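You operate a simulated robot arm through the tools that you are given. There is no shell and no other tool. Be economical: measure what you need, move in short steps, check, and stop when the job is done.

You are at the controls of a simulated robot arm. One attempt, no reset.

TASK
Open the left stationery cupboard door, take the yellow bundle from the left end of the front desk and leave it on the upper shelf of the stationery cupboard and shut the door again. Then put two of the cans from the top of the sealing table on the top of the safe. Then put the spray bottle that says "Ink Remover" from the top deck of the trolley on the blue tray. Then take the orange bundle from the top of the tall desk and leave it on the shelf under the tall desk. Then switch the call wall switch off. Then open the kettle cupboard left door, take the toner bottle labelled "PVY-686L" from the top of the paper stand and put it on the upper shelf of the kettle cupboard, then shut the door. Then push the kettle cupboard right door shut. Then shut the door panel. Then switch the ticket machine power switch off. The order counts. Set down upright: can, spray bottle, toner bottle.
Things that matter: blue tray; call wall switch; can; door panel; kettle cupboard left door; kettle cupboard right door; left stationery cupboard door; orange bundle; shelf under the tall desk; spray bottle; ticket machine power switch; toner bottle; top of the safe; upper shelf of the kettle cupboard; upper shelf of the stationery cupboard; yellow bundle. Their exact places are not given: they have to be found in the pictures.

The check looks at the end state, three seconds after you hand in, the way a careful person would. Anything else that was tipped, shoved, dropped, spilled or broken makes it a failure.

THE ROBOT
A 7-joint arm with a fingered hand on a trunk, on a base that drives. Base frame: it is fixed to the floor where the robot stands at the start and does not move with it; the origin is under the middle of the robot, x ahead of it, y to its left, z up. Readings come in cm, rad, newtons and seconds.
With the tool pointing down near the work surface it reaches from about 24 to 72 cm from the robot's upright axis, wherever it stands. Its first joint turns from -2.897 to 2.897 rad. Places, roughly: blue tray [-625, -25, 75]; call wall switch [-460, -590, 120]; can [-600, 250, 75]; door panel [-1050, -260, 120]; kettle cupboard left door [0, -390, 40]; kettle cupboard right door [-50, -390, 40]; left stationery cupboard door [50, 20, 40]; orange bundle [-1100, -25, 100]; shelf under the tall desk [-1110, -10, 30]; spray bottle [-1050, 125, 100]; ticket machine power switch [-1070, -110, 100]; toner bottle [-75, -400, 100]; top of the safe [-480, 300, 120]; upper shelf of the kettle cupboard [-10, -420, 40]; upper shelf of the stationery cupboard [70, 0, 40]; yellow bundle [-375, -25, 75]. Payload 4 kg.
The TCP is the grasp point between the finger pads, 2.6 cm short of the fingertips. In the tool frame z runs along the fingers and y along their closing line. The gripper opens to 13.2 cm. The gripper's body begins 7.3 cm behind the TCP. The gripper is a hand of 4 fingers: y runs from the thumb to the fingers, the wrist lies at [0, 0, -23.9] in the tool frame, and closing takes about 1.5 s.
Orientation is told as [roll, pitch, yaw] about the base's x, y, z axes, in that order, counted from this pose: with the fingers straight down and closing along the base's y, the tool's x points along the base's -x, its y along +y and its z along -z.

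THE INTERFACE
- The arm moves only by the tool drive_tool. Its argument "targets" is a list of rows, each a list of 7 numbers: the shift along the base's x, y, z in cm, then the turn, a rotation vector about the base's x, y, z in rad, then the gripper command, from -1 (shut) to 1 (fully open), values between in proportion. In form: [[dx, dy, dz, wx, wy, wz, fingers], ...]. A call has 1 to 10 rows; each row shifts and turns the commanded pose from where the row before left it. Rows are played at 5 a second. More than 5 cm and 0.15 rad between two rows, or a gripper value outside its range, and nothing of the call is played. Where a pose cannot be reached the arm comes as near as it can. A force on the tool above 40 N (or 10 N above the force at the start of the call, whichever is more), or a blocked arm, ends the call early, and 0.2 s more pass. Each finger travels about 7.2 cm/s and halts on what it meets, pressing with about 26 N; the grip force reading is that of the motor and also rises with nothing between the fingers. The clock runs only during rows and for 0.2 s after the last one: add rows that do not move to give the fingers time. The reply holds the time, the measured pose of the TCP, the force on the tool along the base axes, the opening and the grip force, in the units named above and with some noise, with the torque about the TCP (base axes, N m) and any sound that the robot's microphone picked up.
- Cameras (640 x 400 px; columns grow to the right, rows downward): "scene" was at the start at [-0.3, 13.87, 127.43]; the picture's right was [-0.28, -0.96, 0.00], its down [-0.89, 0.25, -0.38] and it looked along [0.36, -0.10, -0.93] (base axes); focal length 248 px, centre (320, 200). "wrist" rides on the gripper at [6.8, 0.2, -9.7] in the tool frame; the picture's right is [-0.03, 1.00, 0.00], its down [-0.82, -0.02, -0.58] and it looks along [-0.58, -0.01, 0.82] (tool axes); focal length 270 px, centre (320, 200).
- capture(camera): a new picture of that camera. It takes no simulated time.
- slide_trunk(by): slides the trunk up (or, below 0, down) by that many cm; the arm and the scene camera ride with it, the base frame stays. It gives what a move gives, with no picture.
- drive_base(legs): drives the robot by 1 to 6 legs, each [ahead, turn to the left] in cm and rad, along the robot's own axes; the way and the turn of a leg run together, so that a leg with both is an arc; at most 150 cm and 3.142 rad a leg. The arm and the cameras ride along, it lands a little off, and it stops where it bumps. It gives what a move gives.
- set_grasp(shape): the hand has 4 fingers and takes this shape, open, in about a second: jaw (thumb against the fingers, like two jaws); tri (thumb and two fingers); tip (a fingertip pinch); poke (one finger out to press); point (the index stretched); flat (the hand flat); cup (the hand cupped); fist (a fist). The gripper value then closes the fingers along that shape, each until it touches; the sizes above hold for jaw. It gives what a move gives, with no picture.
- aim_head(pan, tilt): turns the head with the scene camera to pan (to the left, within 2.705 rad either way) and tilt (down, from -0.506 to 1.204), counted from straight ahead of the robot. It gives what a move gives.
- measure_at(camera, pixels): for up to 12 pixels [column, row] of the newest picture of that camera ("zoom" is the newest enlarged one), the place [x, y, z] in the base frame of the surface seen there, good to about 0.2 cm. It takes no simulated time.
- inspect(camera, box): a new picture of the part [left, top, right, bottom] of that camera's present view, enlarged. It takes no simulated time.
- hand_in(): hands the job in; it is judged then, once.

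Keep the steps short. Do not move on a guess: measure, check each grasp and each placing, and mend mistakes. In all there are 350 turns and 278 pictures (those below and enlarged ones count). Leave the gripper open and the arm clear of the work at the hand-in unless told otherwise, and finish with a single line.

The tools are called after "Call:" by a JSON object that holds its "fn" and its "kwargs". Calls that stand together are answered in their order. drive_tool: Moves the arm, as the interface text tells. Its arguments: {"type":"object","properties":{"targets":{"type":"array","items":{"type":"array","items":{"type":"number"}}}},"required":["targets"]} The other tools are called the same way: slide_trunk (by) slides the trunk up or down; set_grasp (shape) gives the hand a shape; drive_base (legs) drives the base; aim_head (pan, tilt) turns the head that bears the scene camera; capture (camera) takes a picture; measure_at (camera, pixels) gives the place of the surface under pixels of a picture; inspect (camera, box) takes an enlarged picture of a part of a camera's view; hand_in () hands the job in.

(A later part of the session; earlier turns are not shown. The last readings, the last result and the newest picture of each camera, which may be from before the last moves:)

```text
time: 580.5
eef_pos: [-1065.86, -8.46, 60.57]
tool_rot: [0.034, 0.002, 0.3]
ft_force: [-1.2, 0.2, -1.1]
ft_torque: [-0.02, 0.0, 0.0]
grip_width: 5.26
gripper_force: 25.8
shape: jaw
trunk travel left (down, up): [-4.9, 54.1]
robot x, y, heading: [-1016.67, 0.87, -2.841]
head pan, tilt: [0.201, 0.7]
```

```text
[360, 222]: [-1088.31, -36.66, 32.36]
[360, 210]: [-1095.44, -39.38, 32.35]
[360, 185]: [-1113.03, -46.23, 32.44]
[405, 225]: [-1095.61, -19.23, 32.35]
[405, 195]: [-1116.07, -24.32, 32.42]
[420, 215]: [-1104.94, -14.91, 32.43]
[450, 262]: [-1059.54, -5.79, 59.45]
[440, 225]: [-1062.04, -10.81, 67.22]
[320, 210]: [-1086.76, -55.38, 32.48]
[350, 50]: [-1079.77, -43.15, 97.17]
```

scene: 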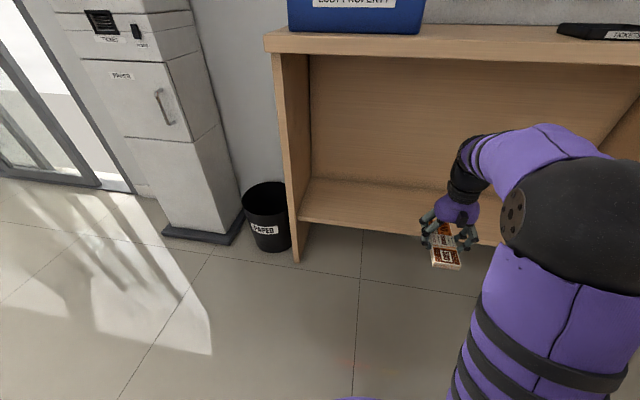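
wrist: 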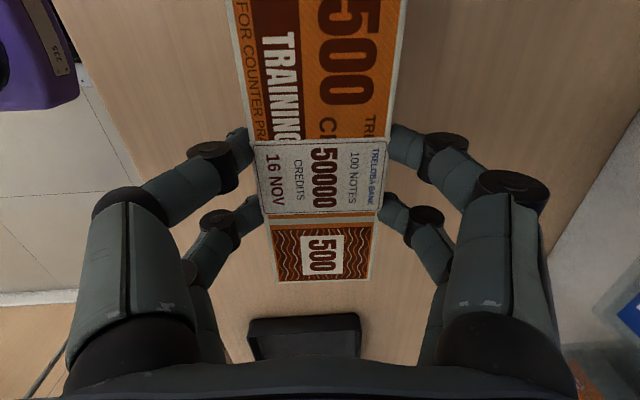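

Call:
{"fn": "drive_tool", "kwargs": {"targets": [[-1, -0.3, -3.5, -0.044, 0.143, 0, -1], [-1, -0.3, -3.5, -0.044, 0.143, 0, -1], [-1, -0.3, -3.5, -0.044, 0.143, 0, -1], [-1, -0.3, -3.5, -0.044, 0.143, 0, -1], [-1, -0.3, -3.5, 0, 0, 0, -1], [0, 0, 0, 0, 0, 0, -1]]}}

Call:
{"fn": "drive_base", "kwargs": {"legs": [[20, 0]]}}

Call:
{"fn": "capture", "kwargs": {"camera": "wrist"}}

Call:
{"fn": "capture", "kwargs": {"camera": "scene"}}

```text
time: 582.0
eef_pos: [-1071.06, -9.92, 43.12]
tool_rot: [0.035, 0.601, 0.303]
ft_force: [0.3, -1.2, -1.6]
ft_torque: [0.02, -0.05, -0.01]
grip_width: 5.24
gripper_force: 26.2
shape: jaw
trunk travel left (down, up): [-4.9, 54.1]
robot x, y, heading: [-1016.75, 0.83, -2.847]
head pan, tilt: [0.201, 0.7]
```

```text
time: 583.5
eef_pos: [-1090.03, -15.82, 43.16]
tool_rot: [0.035, 0.6, 0.3]
ft_force: [-0.1, 0.2, -1.5]
ft_torque: [0.03, 0.0, -0.02]
grip_width: 5.26
gripper_force: 26.2
shape: jaw
trunk travel left (down, up): [-4.9, 54.1]
robot x, y, heading: [-1036.42, -5.11, -2.842]
head pan, tilt: [0.201, 0.7]
```

```text
125 pictures are left
```

wrist: 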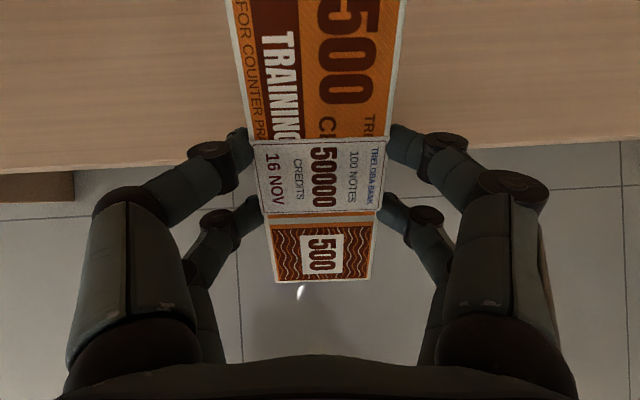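

```text
124 pictures are left
```

scene: 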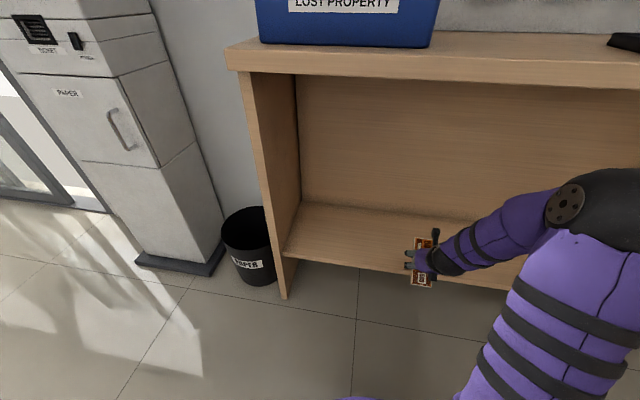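

Call:
{"fn": "measure_at", "kwargs": {"camera": "scene", "pixels": [[568, 205], [600, 180], [530, 210], [440, 262]]}}

Call:
{"fn": "drive_tool", "kwargs": {"targets": [[-2.93, -0.9, 0, 0, 0, 0, -1], [-2.93, -0.9, 0, 0, 0, 0, -1], [-2.93, -0.9, -1, 0, 0, 0, -1], [-2.93, -0.9, -1, 0, 0, 0, -1], [-2.93, -0.9, -1, 0, 0, 0, -1], [0, 0, 0, 0, 0, 0, -1]]}}

Call:
{"fn": "capture", "kwargs": {"camera": "wrist"}}

```text
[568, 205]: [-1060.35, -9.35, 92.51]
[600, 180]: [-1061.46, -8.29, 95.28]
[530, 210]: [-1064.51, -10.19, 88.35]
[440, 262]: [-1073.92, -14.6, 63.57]
```

```text
time: 585.0
eef_pos: [-1104.73, -20.44, 40.15]
tool_rot: [0.036, 0.601, 0.302]
ft_force: [0.3, 0.4, -1.3]
ft_torque: [-0.01, -0.02, -0.01]
grip_width: 5.25
gripper_force: 26.3
shape: jaw
trunk travel left (down, up): [-4.9, 54.1]
robot x, y, heading: [-1036.16, -5.58, -2.835]
head pan, tilt: [0.201, 0.7]
```

```text
123 pictures are left
```

wrist: 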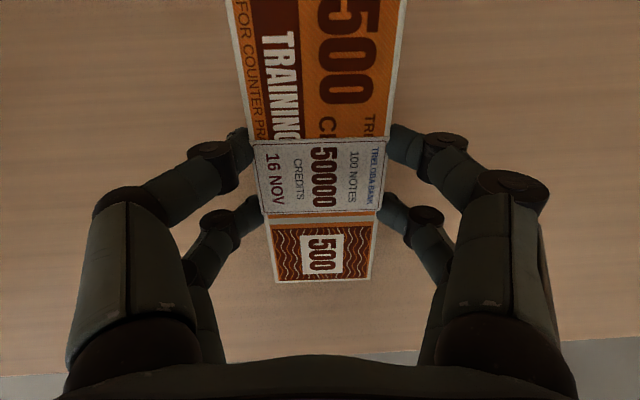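

Call:
{"fn": "drive_tool", "kwargs": {"targets": [[0, 0, -1, 0, 0, 0, -1], [0, 0, -0.8, 0, 0, 0, -1], [0, 0, 0, 0, 0, 0, -1]]}}

Call:
{"fn": "drive_tool", "kwargs": {"targets": [[0, 0, -0.8, 0, 0, 0, -1], [0, 0, 0, 0, 0, 0, -1]]}}

```text
time: 585.8
eef_pos: [-1104.96, -20.53, 38.7]
tool_rot: [0.036, 0.608, 0.3]
ft_force: [-3.5, -2.0, 13.0]
ft_torque: [-0.07, -0.37, -0.04]
grip_width: 5.26
gripper_force: 25.6
shape: jaw
trunk travel left (down, up): [-4.9, 54.1]
robot x, y, heading: [-1036.38, -5.1, -2.846]
head pan, tilt: [0.201, 0.7]
```

```text
time: 586.4
eef_pos: [-1104.79, -20.35, 37.82]
tool_rot: [0.035, 0.605, 0.3]
ft_force: [-6.2, -1.3, 21.7]
ft_torque: [0.19, -0.78, -0.01]
grip_width: 5.3
gripper_force: 25.7
shape: jaw
trunk travel left (down, up): [-4.9, 54.1]
robot x, y, heading: [-1035.82, -4.76, -2.846]
head pan, tilt: [0.201, 0.7]
```

Contact. Release.

Call:
{"fn": "drive_tool", "kwargs": {"targets": [[0, 0, 0.3, 0, 0, 0, -0.4], [0, 0, 0, 0, 0, 0, 0.2], [0, 0, 0, 0, 0, 0, 0.6], [0, 0, 0, 0, 0, 0, 0.7], [0, 0, 0, 0, 0, 0, 0.7], [0, 0, 0, 0, 0, 0, 0.7]]}}

Call:
{"fn": "capture", "kwargs": {"camera": "wrist"}}

```text
time: 587.8
eef_pos: [-1104.77, -20.41, 37.81]
tool_rot: [0.035, 0.6, 0.301]
ft_force: [-0.5, -0.3, -0.3]
ft_torque: [0.02, 0.04, -0.01]
grip_width: 11.2
gripper_force: 0.1
shape: jaw
trunk travel left (down, up): [-4.9, 54.1]
robot x, y, heading: [-1036.03, -4.97, -2.845]
head pan, tilt: [0.201, 0.7]
```

```text
122 pictures are left
```

wrist: 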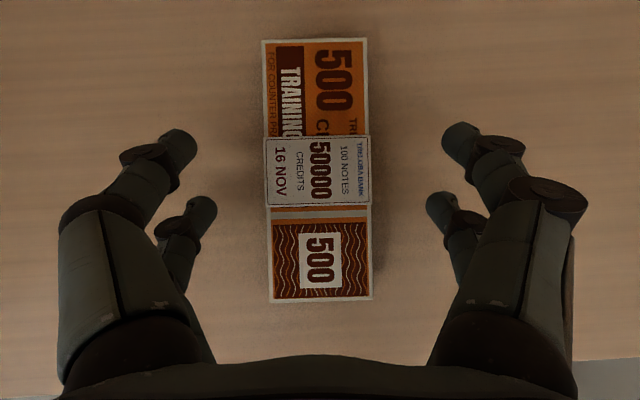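

Call:
{"fn": "drive_tool", "kwargs": {"targets": [[2.9, 0.88, 0.3, 0, 0, 0, 0.7], [2.9, 0.88, 0.5, 0, 0, 0, 0.5], [2.9, 0.88, 0.5, 0, 0, 0, 0.3], [2.9, 0.88, 1, 0, 0, 0, 0], [2.9, 0.88, 1, 0, 0, 0, -0.5], [2.9, 0.88, 1, 0, 0, 0, -0.5], [2.9, 0.88, 1, 0, 0, 0, -0.5]]}}

Call:
{"fn": "drive_base", "kwargs": {"legs": [[-35, 0]]}}

Call:
{"fn": "slide_trunk", "kwargs": {"by": 45}}

Call:
{"fn": "capture", "kwargs": {"camera": "scene"}}

```text
time: 589.4
eef_pos: [-1084.49, -14.18, 43.07]
tool_rot: [0.036, 0.603, 0.3]
ft_force: [1.1, -0.2, -0.7]
ft_torque: [-0.03, 0.0, -0.01]
grip_width: 3.34
gripper_force: 0.0
shape: jaw
trunk travel left (down, up): [-4.9, 54.1]
robot x, y, heading: [-1035.93, -4.83, -2.843]
head pan, tilt: [0.201, 0.7]
```

```text
time: 591.6
eef_pos: [-1051.0, -3.95, 43.15]
tool_rot: [0.034, 0.601, 0.3]
ft_force: [-0.2, -0.5, 0.8]
ft_torque: [-0.01, 0.03, 0.02]
grip_width: 3.34
gripper_force: 0.0
shape: jaw
trunk travel left (down, up): [-4.9, 54.1]
robot x, y, heading: [-1002.47, 4.93, -2.84]
head pan, tilt: [0.201, 0.7]
```

```text
refused: 45 is not a number from -40 to 40
```

```text
121 pictures are left
```

scene: 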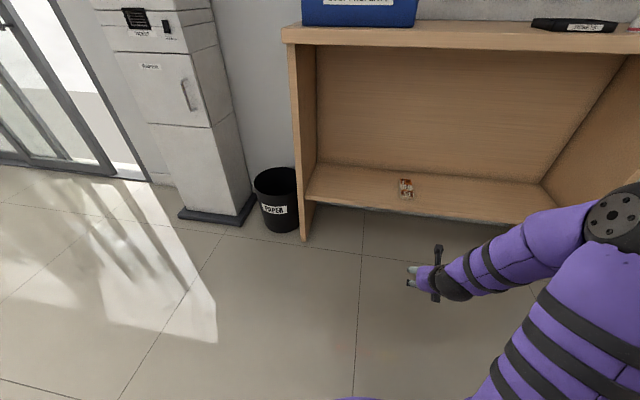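

Call:
{"fn": "slide_trunk", "kwargs": {"by": 38}}

Call:
{"fn": "drive_base", "kwargs": {"legs": [[0, -2.58], [80, 0], [77, 0], [0, -0.563], [105, 0], [100, 0]]}}

Call:
{"fn": "drive_base", "kwargs": {"legs": [[0, -0.771], [82, 0], [80, 0], [0, -0.98], [105, 0]]}}

Call:
{"fn": "aim_head", "kwargs": {"pan": -0.2, "tilt": 0.25}}

Call:
{"fn": "capture", "kwargs": {"camera": "scene"}}

```text
time: 595.3
eef_pos: [-1050.94, -3.92, 80.98]
tool_rot: [0.035, 0.601, 0.3]
ft_force: [0.1, -0.1, -0.6]
ft_torque: [0.0, 0.02, 0.01]
grip_width: 3.32
gripper_force: 0.0
shape: jaw
trunk travel left (down, up): [-42.9, 16.1]
robot x, y, heading: [-1002.85, 5.11, -2.844]
head pan, tilt: [0.201, 0.7]
```

```text
time: 621.7
eef_pos: [-650.93, 185.2, 81.03]
tool_rot: [0.035, 0.601, -2.866]
ft_force: [-0.5, 0.5, 0.6]
ft_torque: [-0.03, -0.02, -0.02]
grip_width: 3.32
gripper_force: 0.0
shape: jaw
trunk travel left (down, up): [-42.9, 16.1]
robot x, y, heading: [-699.58, 177.43, 0.272]
head pan, tilt: [0.201, 0.7]
```

```text
time: 640.0
eef_pos: [-548.11, -55.56, 80.98]
tool_rot: [0.034, 0.602, 1.666]
ft_force: [0.7, -0.8, 0.4]
ft_torque: [-0.01, -0.03, 0.0]
grip_width: 3.33
gripper_force: 0.1
shape: jaw
trunk travel left (down, up): [-42.9, 16.1]
robot x, y, heading: [-547.25, -6.48, -1.478]
head pan, tilt: [0.201, 0.7]
```

```text
time: 640.9
eef_pos: [-548.05, -55.59, 81.23]
tool_rot: [0.034, 0.601, 1.668]
ft_force: [-0.1, 0.6, 0.7]
ft_torque: [-0.02, 0.01, -0.04]
grip_width: 3.33
gripper_force: 0.0
shape: jaw
trunk travel left (down, up): [-42.9, 16.1]
robot x, y, heading: [-546.69, -6.73, -1.478]
head pan, tilt: [-0.201, 0.25]
```

```text
120 pictures are left
```

scene: 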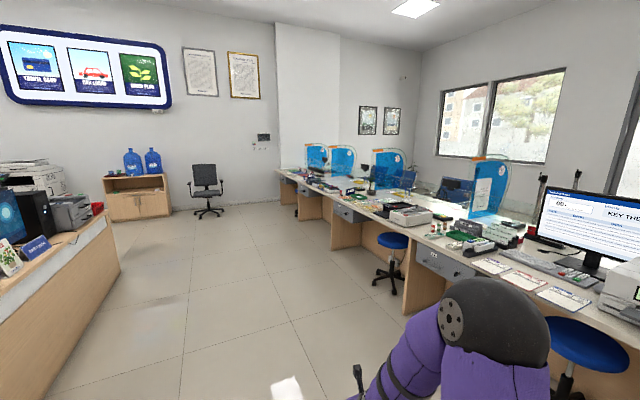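

Call:
{"fn": "inspect", "kwargs": {"camera": "scene", "box": [240, 120, 290, 160]}}

Call:
{"fn": "measure_at", "kwargs": {"camera": "scene", "pixels": [[262, 137], [254, 146], [265, 147], [230, 200], [205, 205], [280, 195], [120, 250], [380, 290], [210, 215]]}}

```text
10.00 times, centred on (265, 140) of scene
```

zoom: 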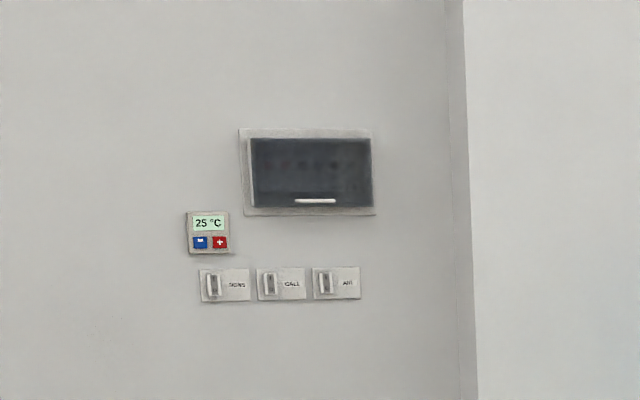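

```text
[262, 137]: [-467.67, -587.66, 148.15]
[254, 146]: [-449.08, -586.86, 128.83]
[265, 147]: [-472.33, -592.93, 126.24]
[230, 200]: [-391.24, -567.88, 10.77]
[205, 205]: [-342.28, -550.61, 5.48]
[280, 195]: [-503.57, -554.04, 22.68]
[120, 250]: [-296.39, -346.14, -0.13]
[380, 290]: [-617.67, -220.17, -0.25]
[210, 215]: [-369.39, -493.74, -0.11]
```

Call:
{"fn": "drive_base", "kwargs": {"legs": [[0, 0.063], [145, 0], [145, 0], [145, 0], [0, 0.131]]}}

Call:
{"fn": "aim_head", "kwargs": {"pan": -0.1, "tilt": 0.15}}

Call:
{"fn": "capture", "kwargs": {"camera": "scene"}}

```text
time: 662.8
eef_pos: [-466.8, -482.5, 81.12]
tool_rot: [0.035, 0.601, 1.867]
ft_force: [0.0, 0.0, 0.7]
ft_torque: [-0.05, 0.01, -0.02]
grip_width: 3.31
gripper_force: 0.1
shape: jaw
trunk travel left (down, up): [-42.9, 16.1]
robot x, y, heading: [-475.57, -434.0, -1.283]
head pan, tilt: [-0.201, 0.25]
```

```text
time: 663.4
eef_pos: [-466.9, -482.35, 81.04]
tool_rot: [0.035, 0.601, 1.865]
ft_force: [0.0, 0.9, 0.7]
ft_torque: [0.03, 0.02, -0.01]
grip_width: 3.35
gripper_force: 0.1
shape: jaw
trunk travel left (down, up): [-42.9, 16.1]
robot x, y, heading: [-475.81, -433.83, -1.273]
head pan, tilt: [-0.099, 0.15]
```

```text
118 pictures are left
```

scene: 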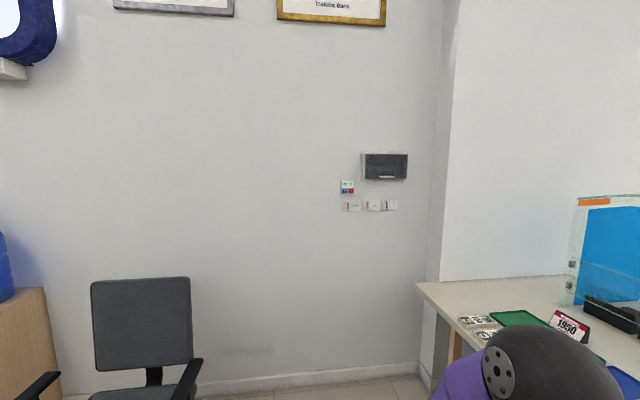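

Call:
{"fn": "inspect", "kwargs": {"camera": "scene", "box": [335, 170, 415, 220]}}

Call:
{"fn": "measure_at", "kwargs": {"camera": "zoom", "pixels": [[112, 290], [275, 285], [430, 285], [320, 285], [275, 265], [275, 305], [560, 200], [40, 200]]}}

Call:
{"fn": "measure_at", "kwargs": {"camera": "scene", "pixels": [[422, 290], [436, 260], [400, 360], [140, 280], [200, 360]]}}

```text
8.00 times, centred on (375, 195) of scene
```

zoom: 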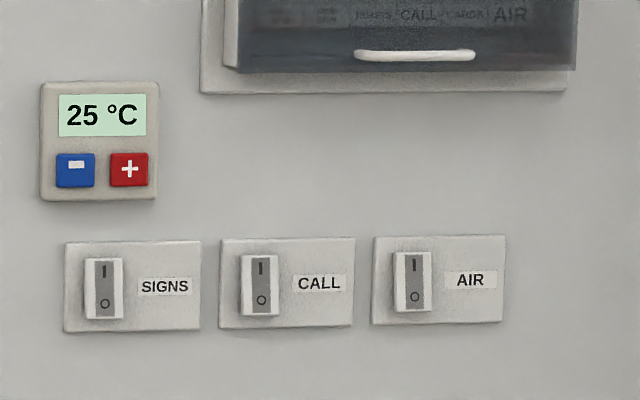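

```text
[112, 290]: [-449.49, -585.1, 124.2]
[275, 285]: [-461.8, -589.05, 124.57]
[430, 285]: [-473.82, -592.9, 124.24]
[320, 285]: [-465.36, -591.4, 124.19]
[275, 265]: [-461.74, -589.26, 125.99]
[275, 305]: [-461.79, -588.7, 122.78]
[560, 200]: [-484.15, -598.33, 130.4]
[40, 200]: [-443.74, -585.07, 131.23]
```

```text
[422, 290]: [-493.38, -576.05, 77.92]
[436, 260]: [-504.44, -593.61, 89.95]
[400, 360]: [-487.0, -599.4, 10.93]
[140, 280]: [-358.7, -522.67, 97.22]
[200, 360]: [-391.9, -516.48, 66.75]
```

Call:
{"fn": "slide_trunk", "kwargs": {"by": 12}}

Call:
{"fn": "drive_tool", "kwargs": {"targets": [[0, 0, 4, -0.133, -0.04, 0, -0.5], [0, 0, 4, -0.133, -0.04, 0, -0.5], [0, 0, 4, -0.133, -0.04, 0, -0.5], [0, 0, 4, -0.133, -0.04, 0, -0.5], [0, 0, 4, -0.133, -0.04, 0, -0.5], [0, 0, 4, -0.133, -0.04, 0, -0.5], [0, 0, 4, -0.133, -0.04, 0, -0.5], [0, 0, 0, 0, 0, 0, -0.5]]}}

Call:
{"fn": "set_grasp", "kwargs": {"shape": "poke"}}

Call:
{"fn": "capture", "kwargs": {"camera": "wrist"}}

Call:
{"fn": "capture", "kwargs": {"camera": "scene"}}

```text
time: 664.9
eef_pos: [-467.02, -482.31, 93.15]
tool_rot: [0.034, 0.601, 1.867]
ft_force: [-0.7, 0.9, 0.6]
ft_torque: [-0.01, -0.01, 0.0]
grip_width: 3.32
gripper_force: 0.0
shape: jaw
trunk travel left (down, up): [-54.9, 4.1]
robot x, y, heading: [-475.78, -433.64, -1.281]
head pan, tilt: [-0.099, 0.15]
```

```text
time: 666.7
eef_pos: [-466.61, -487.36, 122.72]
tool_rot: [2.609, 1.567, -1.848]
ft_force: [-0.6, -0.8, -0.9]
ft_torque: [-0.01, 0.0, 0.01]
grip_width: 3.32
gripper_force: 0.0
shape: jaw
out of reach, approached as far as the arm can: row 2, 3, 4, 5
trunk travel left (down, up): [-54.9, 4.1]
robot x, y, heading: [-475.77, -433.86, -1.278]
head pan, tilt: [-0.099, 0.15]
```

```text
time: 667.6
eef_pos: [-466.39, -487.47, 122.79]
tool_rot: [2.327, 1.568, -2.127]
ft_force: [0.2, 0.9, 0.2]
ft_torque: [0.0, 0.0, -0.02]
grip_width: 0.0
gripper_force: 0.0
shape: poke
trunk travel left (down, up): [-54.9, 4.1]
robot x, y, heading: [-475.84, -434.01, -1.274]
head pan, tilt: [-0.099, 0.15]
```

```text
116 pictures are left
```

wrist: 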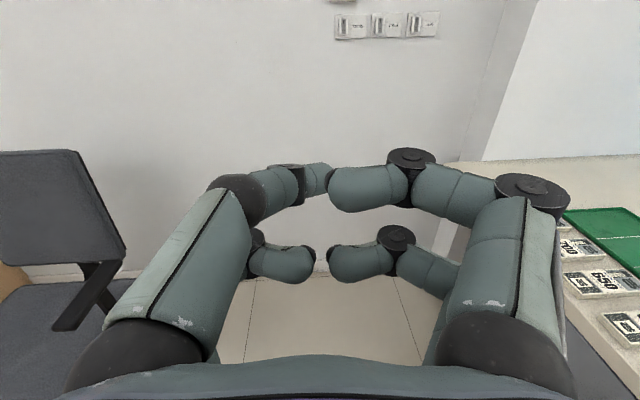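

```text
115 pictures are left
```

scene: 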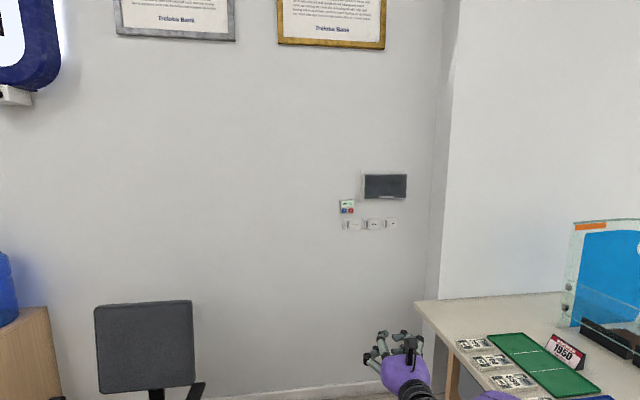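

Call:
{"fn": "drive_tool", "kwargs": {"targets": [[0, 0, 0, 0, 0, 0, 1], [0, 0, 0, 0, 0, 0, 1], [0, 0, 0, 0, 0, 0, 1], [0, 0, 0, 0, 0, 0, 1], [0, 0, 0, 0, 0, 0, 1], [0, 0, 0, 0, 0, 0, 1]]}}

Call:
{"fn": "capture", "kwargs": {"camera": "wrist"}}

```text
time: 669.0
eef_pos: [-466.53, -487.3, 122.64]
tool_rot: [2.328, 1.566, -2.126]
ft_force: [-0.4, -0.2, 0.1]
ft_torque: [0.01, -0.02, 0.06]
grip_width: 0.0
gripper_force: 0.0
shape: poke
trunk travel left (down, up): [-54.9, 4.1]
robot x, y, heading: [-475.67, -434.46, -1.277]
head pan, tilt: [-0.099, 0.15]
```

```text
114 pictures are left
```

wrist: 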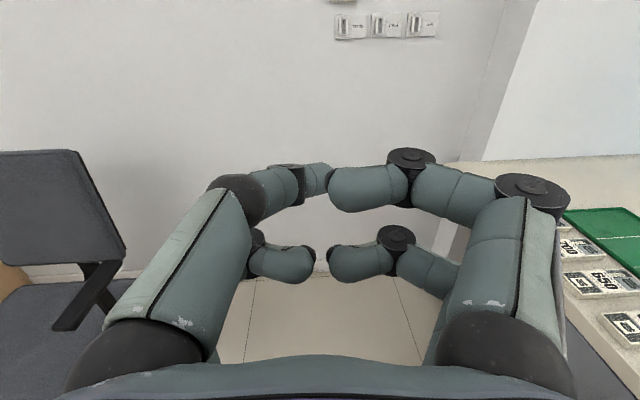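

Call:
{"fn": "set_grasp", "kwargs": {"shape": "point"}}

Call:
{"fn": "capture", "kwargs": {"camera": "wrist"}}

```text
time: 669.9
eef_pos: [-466.68, -487.43, 122.62]
tool_rot: [2.322, 1.567, -2.132]
ft_force: [0.7, -0.3, -0.4]
ft_torque: [0.0, 0.01, -0.01]
grip_width: 0.01
gripper_force: 0.1
shape: point
trunk travel left (down, up): [-54.9, 4.1]
robot x, y, heading: [-475.69, -433.8, -1.281]
head pan, tilt: [-0.099, 0.15]
```

```text
113 pictures are left
```

wrist: 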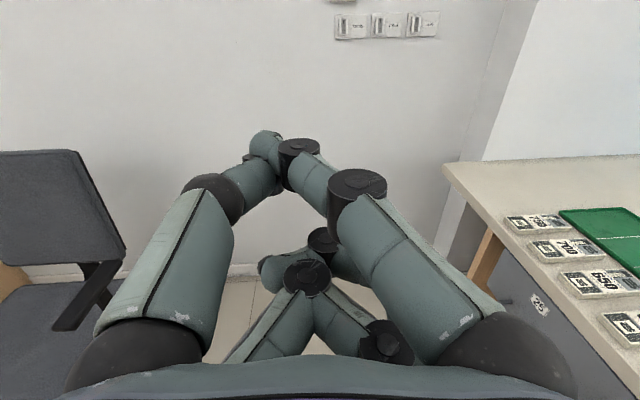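

Call:
{"fn": "measure_at", "kwargs": {"camera": "wrist", "pixels": [[265, 134], [268, 142], [262, 150], [275, 150], [250, 165], [270, 275]]}}

```text
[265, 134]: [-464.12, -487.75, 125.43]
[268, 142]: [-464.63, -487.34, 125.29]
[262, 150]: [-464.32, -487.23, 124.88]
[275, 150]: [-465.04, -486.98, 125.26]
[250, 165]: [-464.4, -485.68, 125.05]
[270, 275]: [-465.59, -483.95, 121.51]
```

Call:
{"fn": "drive_base", "kwargs": {"legs": [[0, -0.257], [82, 0], [0, 0.257]]}}

Call:
{"fn": "capture", "kwargs": {"camera": "wrist"}}

Call:
{"fn": "capture", "kwargs": {"camera": "scene"}}

```text
time: 676.2
eef_pos: [-463.59, -569.99, 122.68]
tool_rot: [2.328, 1.568, -2.125]
ft_force: [-0.8, 0.2, -1.1]
ft_torque: [-0.01, -0.03, -0.04]
grip_width: 0.0
gripper_force: 0.0
shape: point
trunk travel left (down, up): [-54.9, 4.1]
robot x, y, heading: [-472.95, -516.54, -1.278]
head pan, tilt: [-0.099, 0.15]
```

```text
112 pictures are left
```

wrist: 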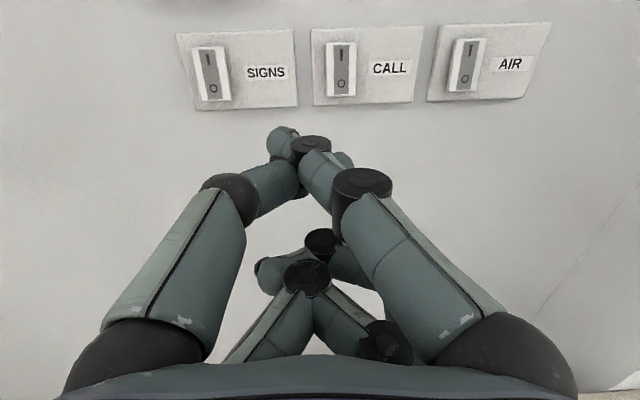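

```text
111 pictures are left
```

scene: 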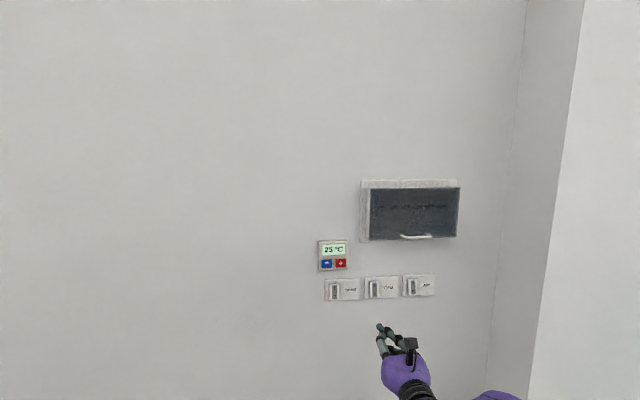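

Call:
{"fn": "measure_at", "kwargs": {"camera": "wrist", "pixels": [[340, 50], [340, 70], [340, 88], [283, 130], [280, 138], [283, 150], [212, 88], [367, 85], [330, 160]]}}

```text
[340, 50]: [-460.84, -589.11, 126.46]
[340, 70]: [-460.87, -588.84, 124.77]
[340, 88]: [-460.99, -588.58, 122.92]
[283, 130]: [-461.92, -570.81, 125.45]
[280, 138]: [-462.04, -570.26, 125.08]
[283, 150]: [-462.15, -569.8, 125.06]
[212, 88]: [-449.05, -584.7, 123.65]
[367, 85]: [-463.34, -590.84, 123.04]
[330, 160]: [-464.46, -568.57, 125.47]
```

Call:
{"fn": "drive_tool", "kwargs": {"targets": [[0.18, -3.6, -0.45, 0, 0, 0, 1], [0.18, -3.6, -0.45, 0, 0, 0, 1], [0.18, -3.6, -0.4, 0, 0, 0, 1], [0.18, -3.6, -0.4, 0, 0, 0, 1], [0, 0, 0, 0, 0, 0, 1]]}}

Call:
{"fn": "capture", "kwargs": {"camera": "wrist"}}

```text
time: 677.4
eef_pos: [-463.07, -584.39, 120.88]
tool_rot: [2.145, 1.569, -2.309]
ft_force: [0.1, -0.4, 0.7]
ft_torque: [0.04, -0.01, 0.01]
grip_width: 0.01
gripper_force: 0.0
shape: point
trunk travel left (down, up): [-54.9, 4.1]
robot x, y, heading: [-473.16, -516.3, -1.274]
head pan, tilt: [-0.099, 0.15]
```

```text
110 pictures are left
```

wrist: 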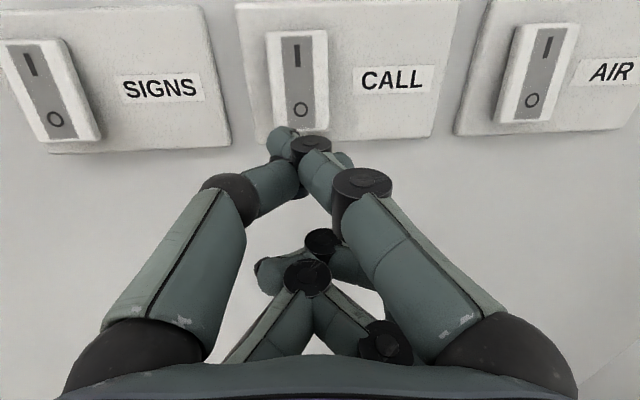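

Call:
{"fn": "drive_tool", "kwargs": {"targets": [[-0.6, -0.17, 0, 0, 0, 0, 1], [0.28, -0.96, 0, 0, 0, 0, 1], [0.28, -0.96, 0, 0, 0, 0, 1], [0.28, -0.96, 0, 0, 0, 0, 1], [0, 0, 0, 0, 0, 0, 1]]}}

Call:
{"fn": "capture", "kwargs": {"camera": "wrist"}}

```text
time: 678.6
eef_pos: [-463.13, -587.12, 120.84]
tool_rot: [2.173, 1.571, -2.286]
ft_force: [-15.6, 28.9, -8.8]
ft_torque: [-0.56, -0.2, 0.42]
grip_width: 0.0
gripper_force: 0.1
shape: point
trunk travel left (down, up): [-54.9, 4.1]
robot x, y, heading: [-472.92, -516.43, -1.279]
head pan, tilt: [-0.099, 0.15]
heard: click
```

```text
109 pictures are left
```

wrist: 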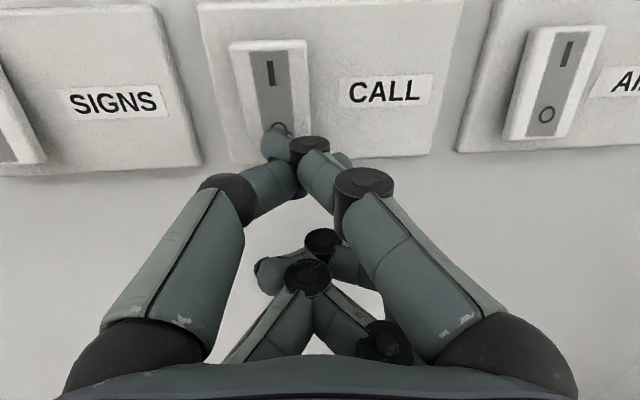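

Click heard. I back away and check the rocker.

Call:
{"fn": "drive_tool", "kwargs": {"targets": [[-0.57, 1.92, 0, 0, 0, 0, 1], [-0.85, 2.9, 0, 0, 0, 0, 1], [-0.85, 2.9, 0, 0, 0, 0, 1], [-0.85, 2.9, 0, 0, 0, 0, 1], [-0.85, 2.9, 0, 0, 0, 0, 1]]}}

Call:
{"fn": "inspect", "kwargs": {"camera": "scene", "box": [315, 230, 445, 310]}}

Call:
{"fn": "capture", "kwargs": {"camera": "wrist"}}

Call:
{"fn": "measure_at", "kwargs": {"camera": "zoom", "pixels": [[288, 260], [288, 310], [98, 280], [98, 320], [475, 260], [475, 300]]}}

```text
time: 679.8
eef_pos: [-466.69, -573.77, 120.83]
tool_rot: [2.277, 1.567, -2.175]
ft_force: [-0.1, 0.1, 0.1]
ft_torque: [-0.01, -0.01, -0.01]
grip_width: 0.01
gripper_force: 0.0
shape: point
trunk travel left (down, up): [-54.9, 4.1]
robot x, y, heading: [-472.95, -516.76, -1.278]
head pan, tilt: [-0.099, 0.15]
```

```text
4.92 times, centred on (380, 270) of scene
```

zoom: 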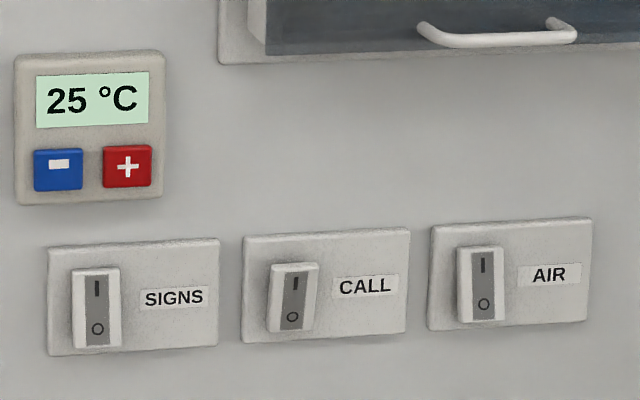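

```text
107 pictures are left
```

wrist: 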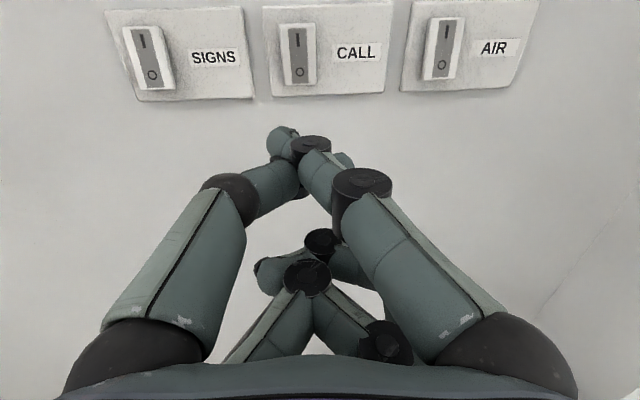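

```text
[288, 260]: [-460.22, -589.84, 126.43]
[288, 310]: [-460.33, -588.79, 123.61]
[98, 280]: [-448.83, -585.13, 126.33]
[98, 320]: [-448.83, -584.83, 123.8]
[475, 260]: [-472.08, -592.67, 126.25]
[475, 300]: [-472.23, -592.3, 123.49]
```

Call:
{"fn": "set_grasp", "kwargs": {"shape": "jaw"}}

Call:
{"fn": "drive_base", "kwargs": {"legs": [[-60, 0], [0, 1.2]]}}

Call:
{"fn": "aim_head", "kwargs": {"pan": 0.0, "tilt": 0.3}}

Call:
{"fn": "capture", "kwargs": {"camera": "scene"}}

```text
time: 680.7
eef_pos: [-466.68, -573.83, 120.74]
tool_rot: [2.318, 1.567, -2.134]
ft_force: [0.5, -0.2, 0.3]
ft_torque: [-0.01, 0.02, 0.01]
grip_width: 13.22
gripper_force: 0.0
shape: jaw
trunk travel left (down, up): [-54.9, 4.1]
robot x, y, heading: [-472.47, -516.57, -1.278]
head pan, tilt: [-0.099, 0.15]
```

```text
time: 687.4
eef_pos: [-434.55, -474.14, 120.9]
tool_rot: [2.313, 1.567, -0.945]
ft_force: [0.9, -0.2, 0.0]
ft_torque: [-0.01, -0.03, 0.0]
grip_width: 13.19
gripper_force: 0.1
shape: jaw
trunk travel left (down, up): [-54.9, 4.1]
robot x, y, heading: [-490.36, -459.0, -0.083]
head pan, tilt: [-0.099, 0.15]
```

```text
time: 688.1
eef_pos: [-434.51, -474.21, 120.88]
tool_rot: [2.282, 1.568, -0.979]
ft_force: [-0.4, 0.2, 0.4]
ft_torque: [-0.01, 0.01, 0.0]
grip_width: 13.18
gripper_force: 0.0
shape: jaw
trunk travel left (down, up): [-54.9, 4.1]
robot x, y, heading: [-490.31, -458.77, -0.078]
head pan, tilt: [0.0, 0.3]
```

```text
106 pictures are left
```

scene: 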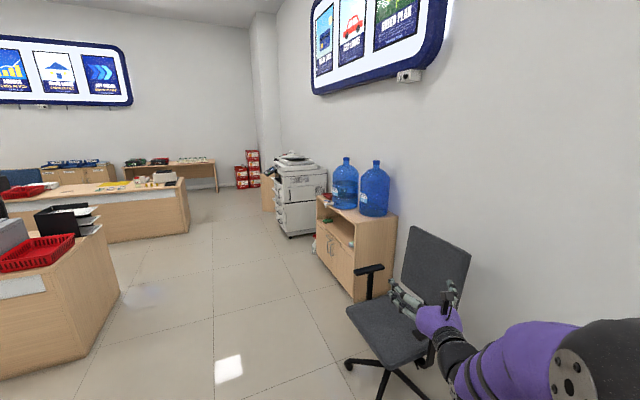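

Call:
{"fn": "measure_at", "kwargs": {"camera": "scene", "pixels": [[120, 290], [190, 215], [370, 300], [320, 230], [345, 275], [265, 205], [240, 185], [216, 190], [345, 360], [290, 235], [200, 250], [105, 190]]}}

Call:
{"fn": "inspect", "kwargs": {"camera": "scene", "box": [20, 120, 340, 250]}}

```text
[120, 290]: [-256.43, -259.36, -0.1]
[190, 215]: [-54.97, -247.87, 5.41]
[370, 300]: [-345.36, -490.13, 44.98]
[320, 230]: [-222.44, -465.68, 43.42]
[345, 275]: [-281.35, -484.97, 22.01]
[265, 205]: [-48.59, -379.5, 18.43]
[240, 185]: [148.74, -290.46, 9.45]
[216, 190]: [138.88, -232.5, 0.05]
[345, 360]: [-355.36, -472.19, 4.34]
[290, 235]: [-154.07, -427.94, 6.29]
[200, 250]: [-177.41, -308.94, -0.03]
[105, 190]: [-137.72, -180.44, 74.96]
```

```text
2.00 times, centred on (180, 185) of scene
```

zoom: 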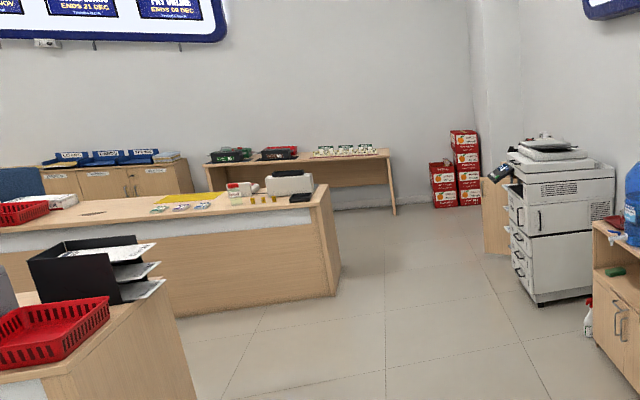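

Call:
{"fn": "drive_base", "kwargs": {"legs": [[0, 0.638], [130, 0], [0, -0.375], [145, 0], [145, 0]]}}

Call:
{"fn": "aim_head", "kwargs": {"pan": -0.7, "tilt": 0.55}}

Call:
{"fn": "capture", "kwargs": {"camera": "scene"}}

```text
time: 711.5
eef_pos: [-33.42, -344.38, 120.94]
tool_rot: [2.287, 1.566, -0.723]
ft_force: [-0.3, -0.1, -0.6]
ft_torque: [0.02, -0.03, -0.01]
grip_width: 13.21
gripper_force: 0.0
shape: jaw
trunk travel left (down, up): [-54.9, 4.1]
robot x, y, heading: [-91.44, -343.44, 0.174]
head pan, tilt: [0.0, 0.3]
```

```text
time: 712.6
eef_pos: [-33.55, -344.38, 120.99]
tool_rot: [2.287, 1.568, -0.723]
ft_force: [-0.3, 0.0, 0.4]
ft_torque: [0.02, 0.0, -0.02]
grip_width: 13.21
gripper_force: 0.0
shape: jaw
trunk travel left (down, up): [-54.9, 4.1]
robot x, y, heading: [-91.04, -343.34, 0.169]
head pan, tilt: [-0.7, 0.55]
```

```text
104 pictures are left
```

scene: 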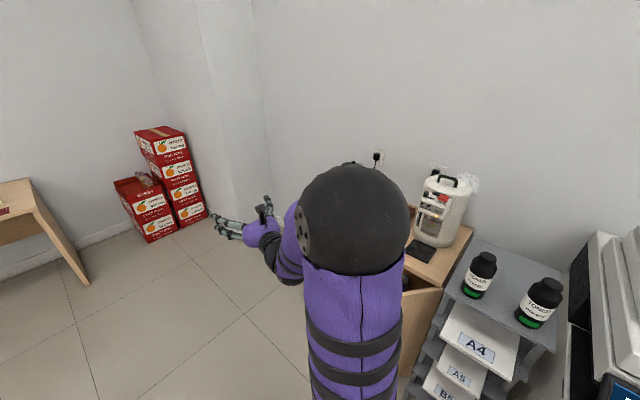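

Call:
{"fn": "aim_head", "kwargs": {"pan": -1.35, "tilt": 0.7}}

Call:
{"fn": "capture", "kwargs": {"camera": "scene"}}

```text
time: 713.6
eef_pos: [-33.45, -344.34, 120.96]
tool_rot: [2.287, 1.567, -0.723]
ft_force: [0.2, 0.5, 0.1]
ft_torque: [-0.01, 0.04, 0.01]
grip_width: 13.2
gripper_force: 0.1
shape: jaw
trunk travel left (down, up): [-54.9, 4.1]
robot x, y, heading: [-90.99, -343.27, 0.17]
head pan, tilt: [-1.349, 0.7]
```

```text
103 pictures are left
```

scene: 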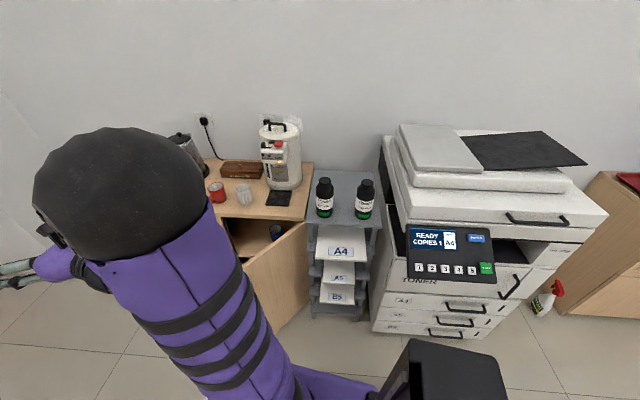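

Call:
{"fn": "measure_at", "kwargs": {"camera": "scene", "pixels": [[306, 222], [250, 290], [300, 300], [225, 215], [310, 165], [325, 205], [364, 208], [325, 185], [364, 185], [350, 225], [340, 260], [245, 195]]}}

Call:
{"fn": "inspect", "kwargs": {"camera": "scene", "box": [290, 165, 400, 235]}}

```text
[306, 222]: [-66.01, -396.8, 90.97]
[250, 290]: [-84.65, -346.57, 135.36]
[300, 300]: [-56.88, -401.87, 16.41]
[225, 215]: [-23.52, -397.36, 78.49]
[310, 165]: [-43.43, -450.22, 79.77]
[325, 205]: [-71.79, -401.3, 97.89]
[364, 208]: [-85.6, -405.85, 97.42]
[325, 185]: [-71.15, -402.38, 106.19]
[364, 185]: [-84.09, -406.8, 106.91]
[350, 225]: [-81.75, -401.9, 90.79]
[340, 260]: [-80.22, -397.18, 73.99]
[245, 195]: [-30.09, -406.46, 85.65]
```

```text
5.71 times, centred on (345, 200) of scene
```

zoom: 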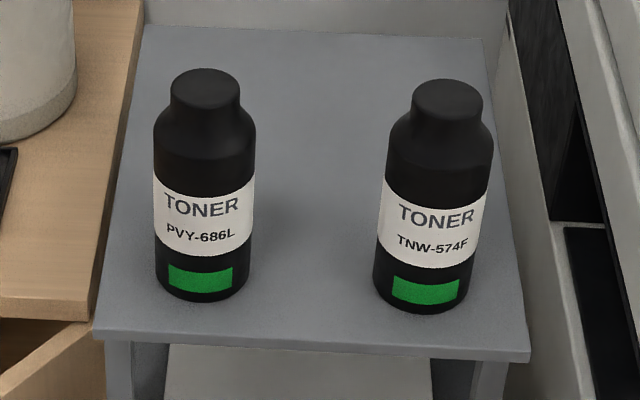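

Call:
{"fn": "drive_base", "kwargs": {"legs": [[0, 0.117], [47, 0], [0, -1.571]]}}

Call:
{"fn": "aim_head", "kwargs": {"pan": 0.25, "tilt": 0.8}}

Call:
{"fn": "capture", "kwargs": {"camera": "scene"}}

```text
time: 721.2
eef_pos: [-40.04, -387.58, 120.85]
tool_rot: [2.319, 1.565, -2.141]
ft_force: [0.4, -0.5, -0.8]
ft_torque: [-0.01, -0.01, 0.01]
grip_width: 13.2
gripper_force: 0.0
shape: jaw
trunk travel left (down, up): [-54.9, 4.1]
robot x, y, heading: [-46.05, -330.36, -1.277]
head pan, tilt: [-1.349, 0.7]
```

```text
time: 722.9
eef_pos: [-40.06, -387.67, 120.93]
tool_rot: [2.306, 1.568, -2.154]
ft_force: [0.1, 0.0, -0.1]
ft_torque: [-0.04, 0.0, 0.02]
grip_width: 13.19
gripper_force: 0.0
shape: jaw
trunk travel left (down, up): [-54.9, 4.1]
robot x, y, heading: [-46.24, -329.93, -1.278]
head pan, tilt: [0.25, 0.799]
```

```text
101 pictures are left
```

scene: 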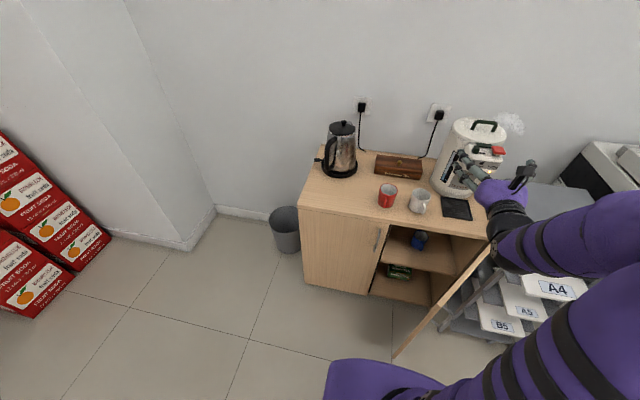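

Call:
{"fn": "measure_at", "kwargs": {"camera": "scene", "pixels": [[300, 205], [305, 285], [378, 238], [382, 228], [368, 292], [395, 355], [488, 248], [425, 250], [420, 275], [340, 250], [410, 240], [450, 300]]}}

Call:
{"fn": "inspect", "kwargs": {"camera": "scene", "box": [290, 190, 500, 360]}}

```text
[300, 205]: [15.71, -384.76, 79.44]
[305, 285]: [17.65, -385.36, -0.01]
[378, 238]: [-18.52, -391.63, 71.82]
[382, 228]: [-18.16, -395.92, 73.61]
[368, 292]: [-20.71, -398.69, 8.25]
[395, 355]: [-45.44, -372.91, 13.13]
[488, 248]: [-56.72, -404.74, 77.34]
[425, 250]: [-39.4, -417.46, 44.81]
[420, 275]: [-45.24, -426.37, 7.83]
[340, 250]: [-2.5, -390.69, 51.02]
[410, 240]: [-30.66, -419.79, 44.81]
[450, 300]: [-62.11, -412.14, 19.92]
```

```text
2.35 times, centred on (395, 275) of scene
```

zoom: 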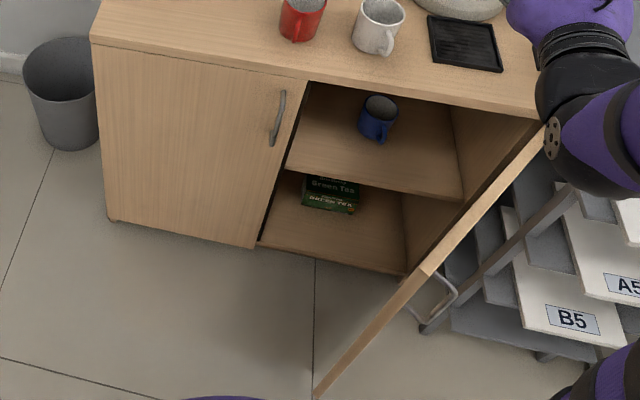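

Call:
{"fn": "slide_trunk", "kwargs": {"by": -25}}

Call:
{"fn": "drive_tool", "kwargs": {"targets": [[3.86, 0.72, 0, 0, 0, 0, 0], [3.86, 0.72, 0, 0, 0, 0, 0], [3.86, 0.72, 0, 0, 0, 0, 0], [3.86, 0.72, 0, 0, 0, 0, 0], [3.86, 0.72, 0, 0, 0, 0, 0], [0, 0, -4, 0, 0, 0, 0], [0, 0, -4, 0, 0, 0, 0], [0, 0, -4, 0, 0, 0, 0], [0, 0, 0, 0, 0, 0, 0]]}}

Call:
{"fn": "capture", "kwargs": {"camera": "wrist"}}

Call:
{"fn": "capture", "kwargs": {"camera": "scene"}}

```text
time: 725.5
eef_pos: [-40.18, -387.62, 95.81]
tool_rot: [2.303, 1.567, -2.156]
ft_force: [0.4, -1.2, -0.3]
ft_torque: [-0.01, 0.0, 0.02]
grip_width: 13.19
gripper_force: 0.1
shape: jaw
trunk travel left (down, up): [-29.9, 29.1]
robot x, y, heading: [-46.06, -330.01, -1.278]
head pan, tilt: [0.25, 0.799]
```

```text
time: 727.5
eef_pos: [-20.74, -383.91, 84.0]
tool_rot: [2.31, 1.567, -2.148]
ft_force: [0.1, 0.4, -0.3]
ft_torque: [0.04, 0.0, -0.01]
grip_width: 6.65
gripper_force: 0.0
shape: jaw
trunk travel left (down, up): [-29.9, 29.1]
robot x, y, heading: [-46.16, -330.04, -1.281]
head pan, tilt: [0.25, 0.799]
```

```text
99 pictures are left
```

wrist: 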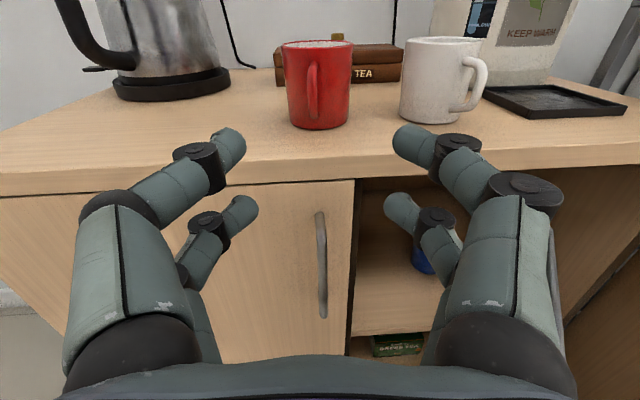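

```text
98 pictures are left
```

scene: 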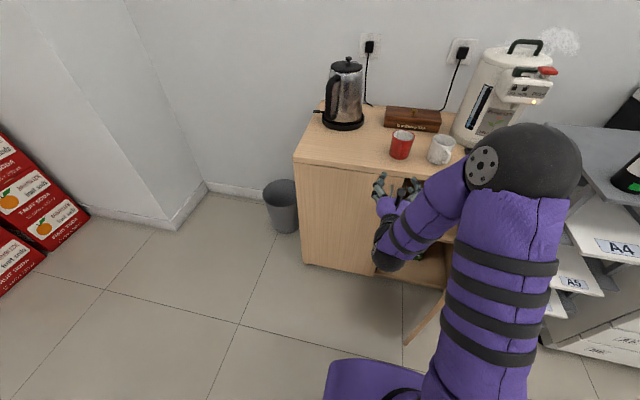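

Call:
{"fn": "measure_at", "kwargs": {"camera": "wrist", "pixels": [[322, 225], [323, 265], [324, 305], [290, 260], [350, 260], [320, 180]]}}

```text
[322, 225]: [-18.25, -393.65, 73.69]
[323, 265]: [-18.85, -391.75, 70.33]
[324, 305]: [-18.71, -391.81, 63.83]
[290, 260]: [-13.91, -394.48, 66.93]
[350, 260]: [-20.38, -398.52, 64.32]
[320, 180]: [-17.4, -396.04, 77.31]
```

Call:
{"fn": "drive_tool", "kwargs": {"targets": [[0, 0, -4, 0, 0, 0, 0], [0, 0, -4, 0, 0, 0, 0], [0, 0, -4, 0, 0, 0, 0], [0, 0, -3.8, 0, 0, 0, 0], [0, 0, 0, 0, 0, 0, 0]]}}

Call:
{"fn": "drive_tool", "kwargs": {"targets": [[0.7, -2.5, 0, 0, 0, 0, 0], [0.7, -2.5, 0, 0, 0, 0, 0], [0.7, -2.5, 0, 0, 0, 0, 0], [0, 0, 0, 0, 0, 0, -1], [0, 0, 0, 0, 0, 0, -1], [0, 0, 0, 0, 0, 0, -1], [0, 0, 0, 0, 0, 0, -1]]}}

Call:
{"fn": "capture", "kwargs": {"camera": "wrist"}}

```text
time: 728.7
eef_pos: [-20.79, -383.89, 67.88]
tool_rot: [2.421, 1.566, -2.037]
ft_force: [0.0, 0.5, 0.7]
ft_torque: [-0.02, 0.01, 0.0]
grip_width: 6.65
gripper_force: 0.1
shape: jaw
trunk travel left (down, up): [-29.9, 29.1]
robot x, y, heading: [-45.6, -330.24, -1.281]
head pan, tilt: [0.25, 0.799]
```

```text
time: 730.3
eef_pos: [-18.76, -391.43, 67.91]
tool_rot: [2.31, 1.568, -2.148]
ft_force: [1.7, -1.6, 0.6]
ft_torque: [0.04, 0.04, 0.04]
grip_width: 0.01
gripper_force: 26.0
shape: jaw
trunk travel left (down, up): [-29.9, 29.1]
robot x, y, heading: [-45.93, -330.08, -1.283]
head pan, tilt: [0.25, 0.799]
```

```text
97 pictures are left
```

wrist: 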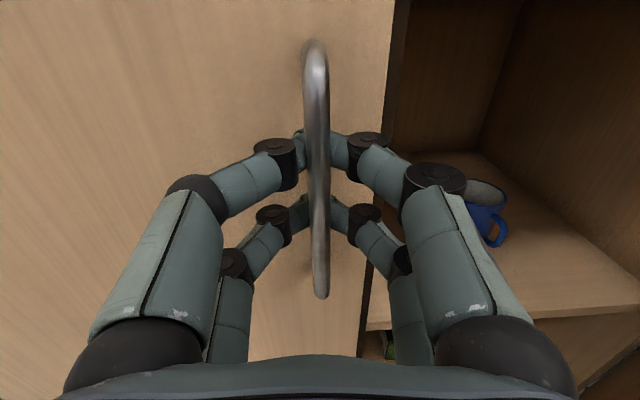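

Call:
{"fn": "drive_tool", "kwargs": {"targets": [[-0.42, 3.44, 0, 0, 0, -0.1, -1], [-0.07, 3.5, 0, 0, 0, -0.1, -1], [0.28, 3.45, 0, 0, 0, -0.1, -1]]}}

Call:
{"fn": "drive_tool", "kwargs": {"targets": [[0.63, 3.41, 0, 0, 0, -0.1, -1], [0.95, 3.31, 0, 0, 0, -0.1, -1], [1.31, 3.26, 0, 0, 0, -0.1, -1]]}}

Call:
{"fn": "capture", "kwargs": {"camera": "wrist"}}

Call:
{"fn": "capture", "kwargs": {"camera": "scene"}}

```text
time: 731.1
eef_pos: [-18.96, -380.97, 68.09]
tool_rot: [2.063, 1.565, -2.699]
ft_force: [0.2, 0.7, 1.0]
ft_torque: [0.02, 0.01, 0.03]
grip_width: 0.0
gripper_force: 25.8
shape: jaw
trunk travel left (down, up): [-29.9, 29.1]
robot x, y, heading: [-45.95, -330.07, -1.278]
head pan, tilt: [0.25, 0.799]
```

```text
time: 731.9
eef_pos: [-16.02, -371.1, 68.06]
tool_rot: [2.322, 1.568, -2.737]
ft_force: [0.1, 0.4, 0.3]
ft_torque: [0.04, 0.03, 0.03]
grip_width: 0.0
gripper_force: 26.4
shape: jaw
trunk travel left (down, up): [-29.9, 29.1]
robot x, y, heading: [-46.19, -330.32, -1.286]
head pan, tilt: [0.25, 0.799]
```

```text
96 pictures are left
```

wrist: 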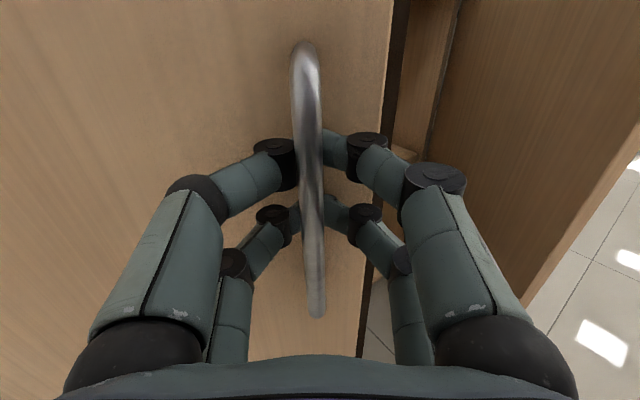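

```text
95 pictures are left
```

scene: 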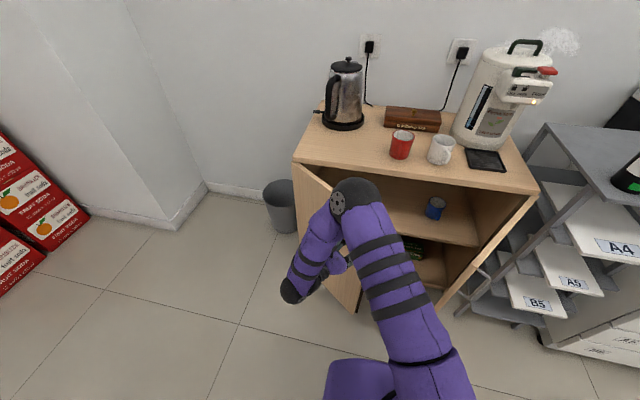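

Call:
{"fn": "drive_tool", "kwargs": {"targets": [[1.61, 3.06, 0, 0, 0, -0.1, -1], [1.9, 2.9, 0, 0, 0, -0.1, -1], [2.21, 2.74, 0, 0, 0, -0.08, -1], [2.43, 2.45, 0, 0, 0, -0.07, -1]]}}

Call:
{"fn": "capture", "kwargs": {"camera": "wrist"}}

```text
time: 732.9
eef_pos: [-7.79, -359.72, 68.01]
tool_rot: [2.276, 1.566, -3.136]
ft_force: [0.0, 0.6, -0.7]
ft_torque: [0.03, -0.02, -0.02]
grip_width: 0.0
gripper_force: 26.2
shape: jaw
trunk travel left (down, up): [-29.9, 29.1]
robot x, y, heading: [-46.35, -330.0, -1.282]
head pan, tilt: [0.25, 0.799]
```

```text
94 pictures are left
```

wrist: 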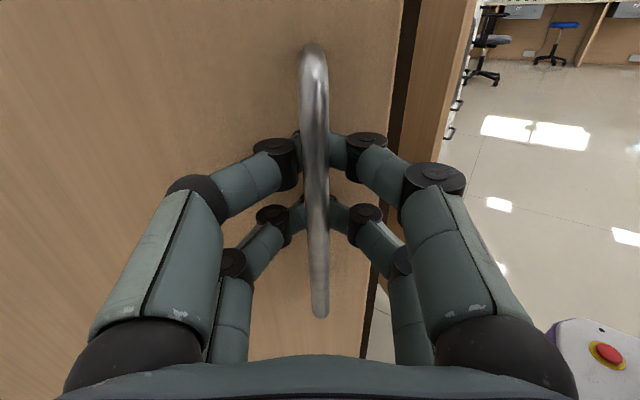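

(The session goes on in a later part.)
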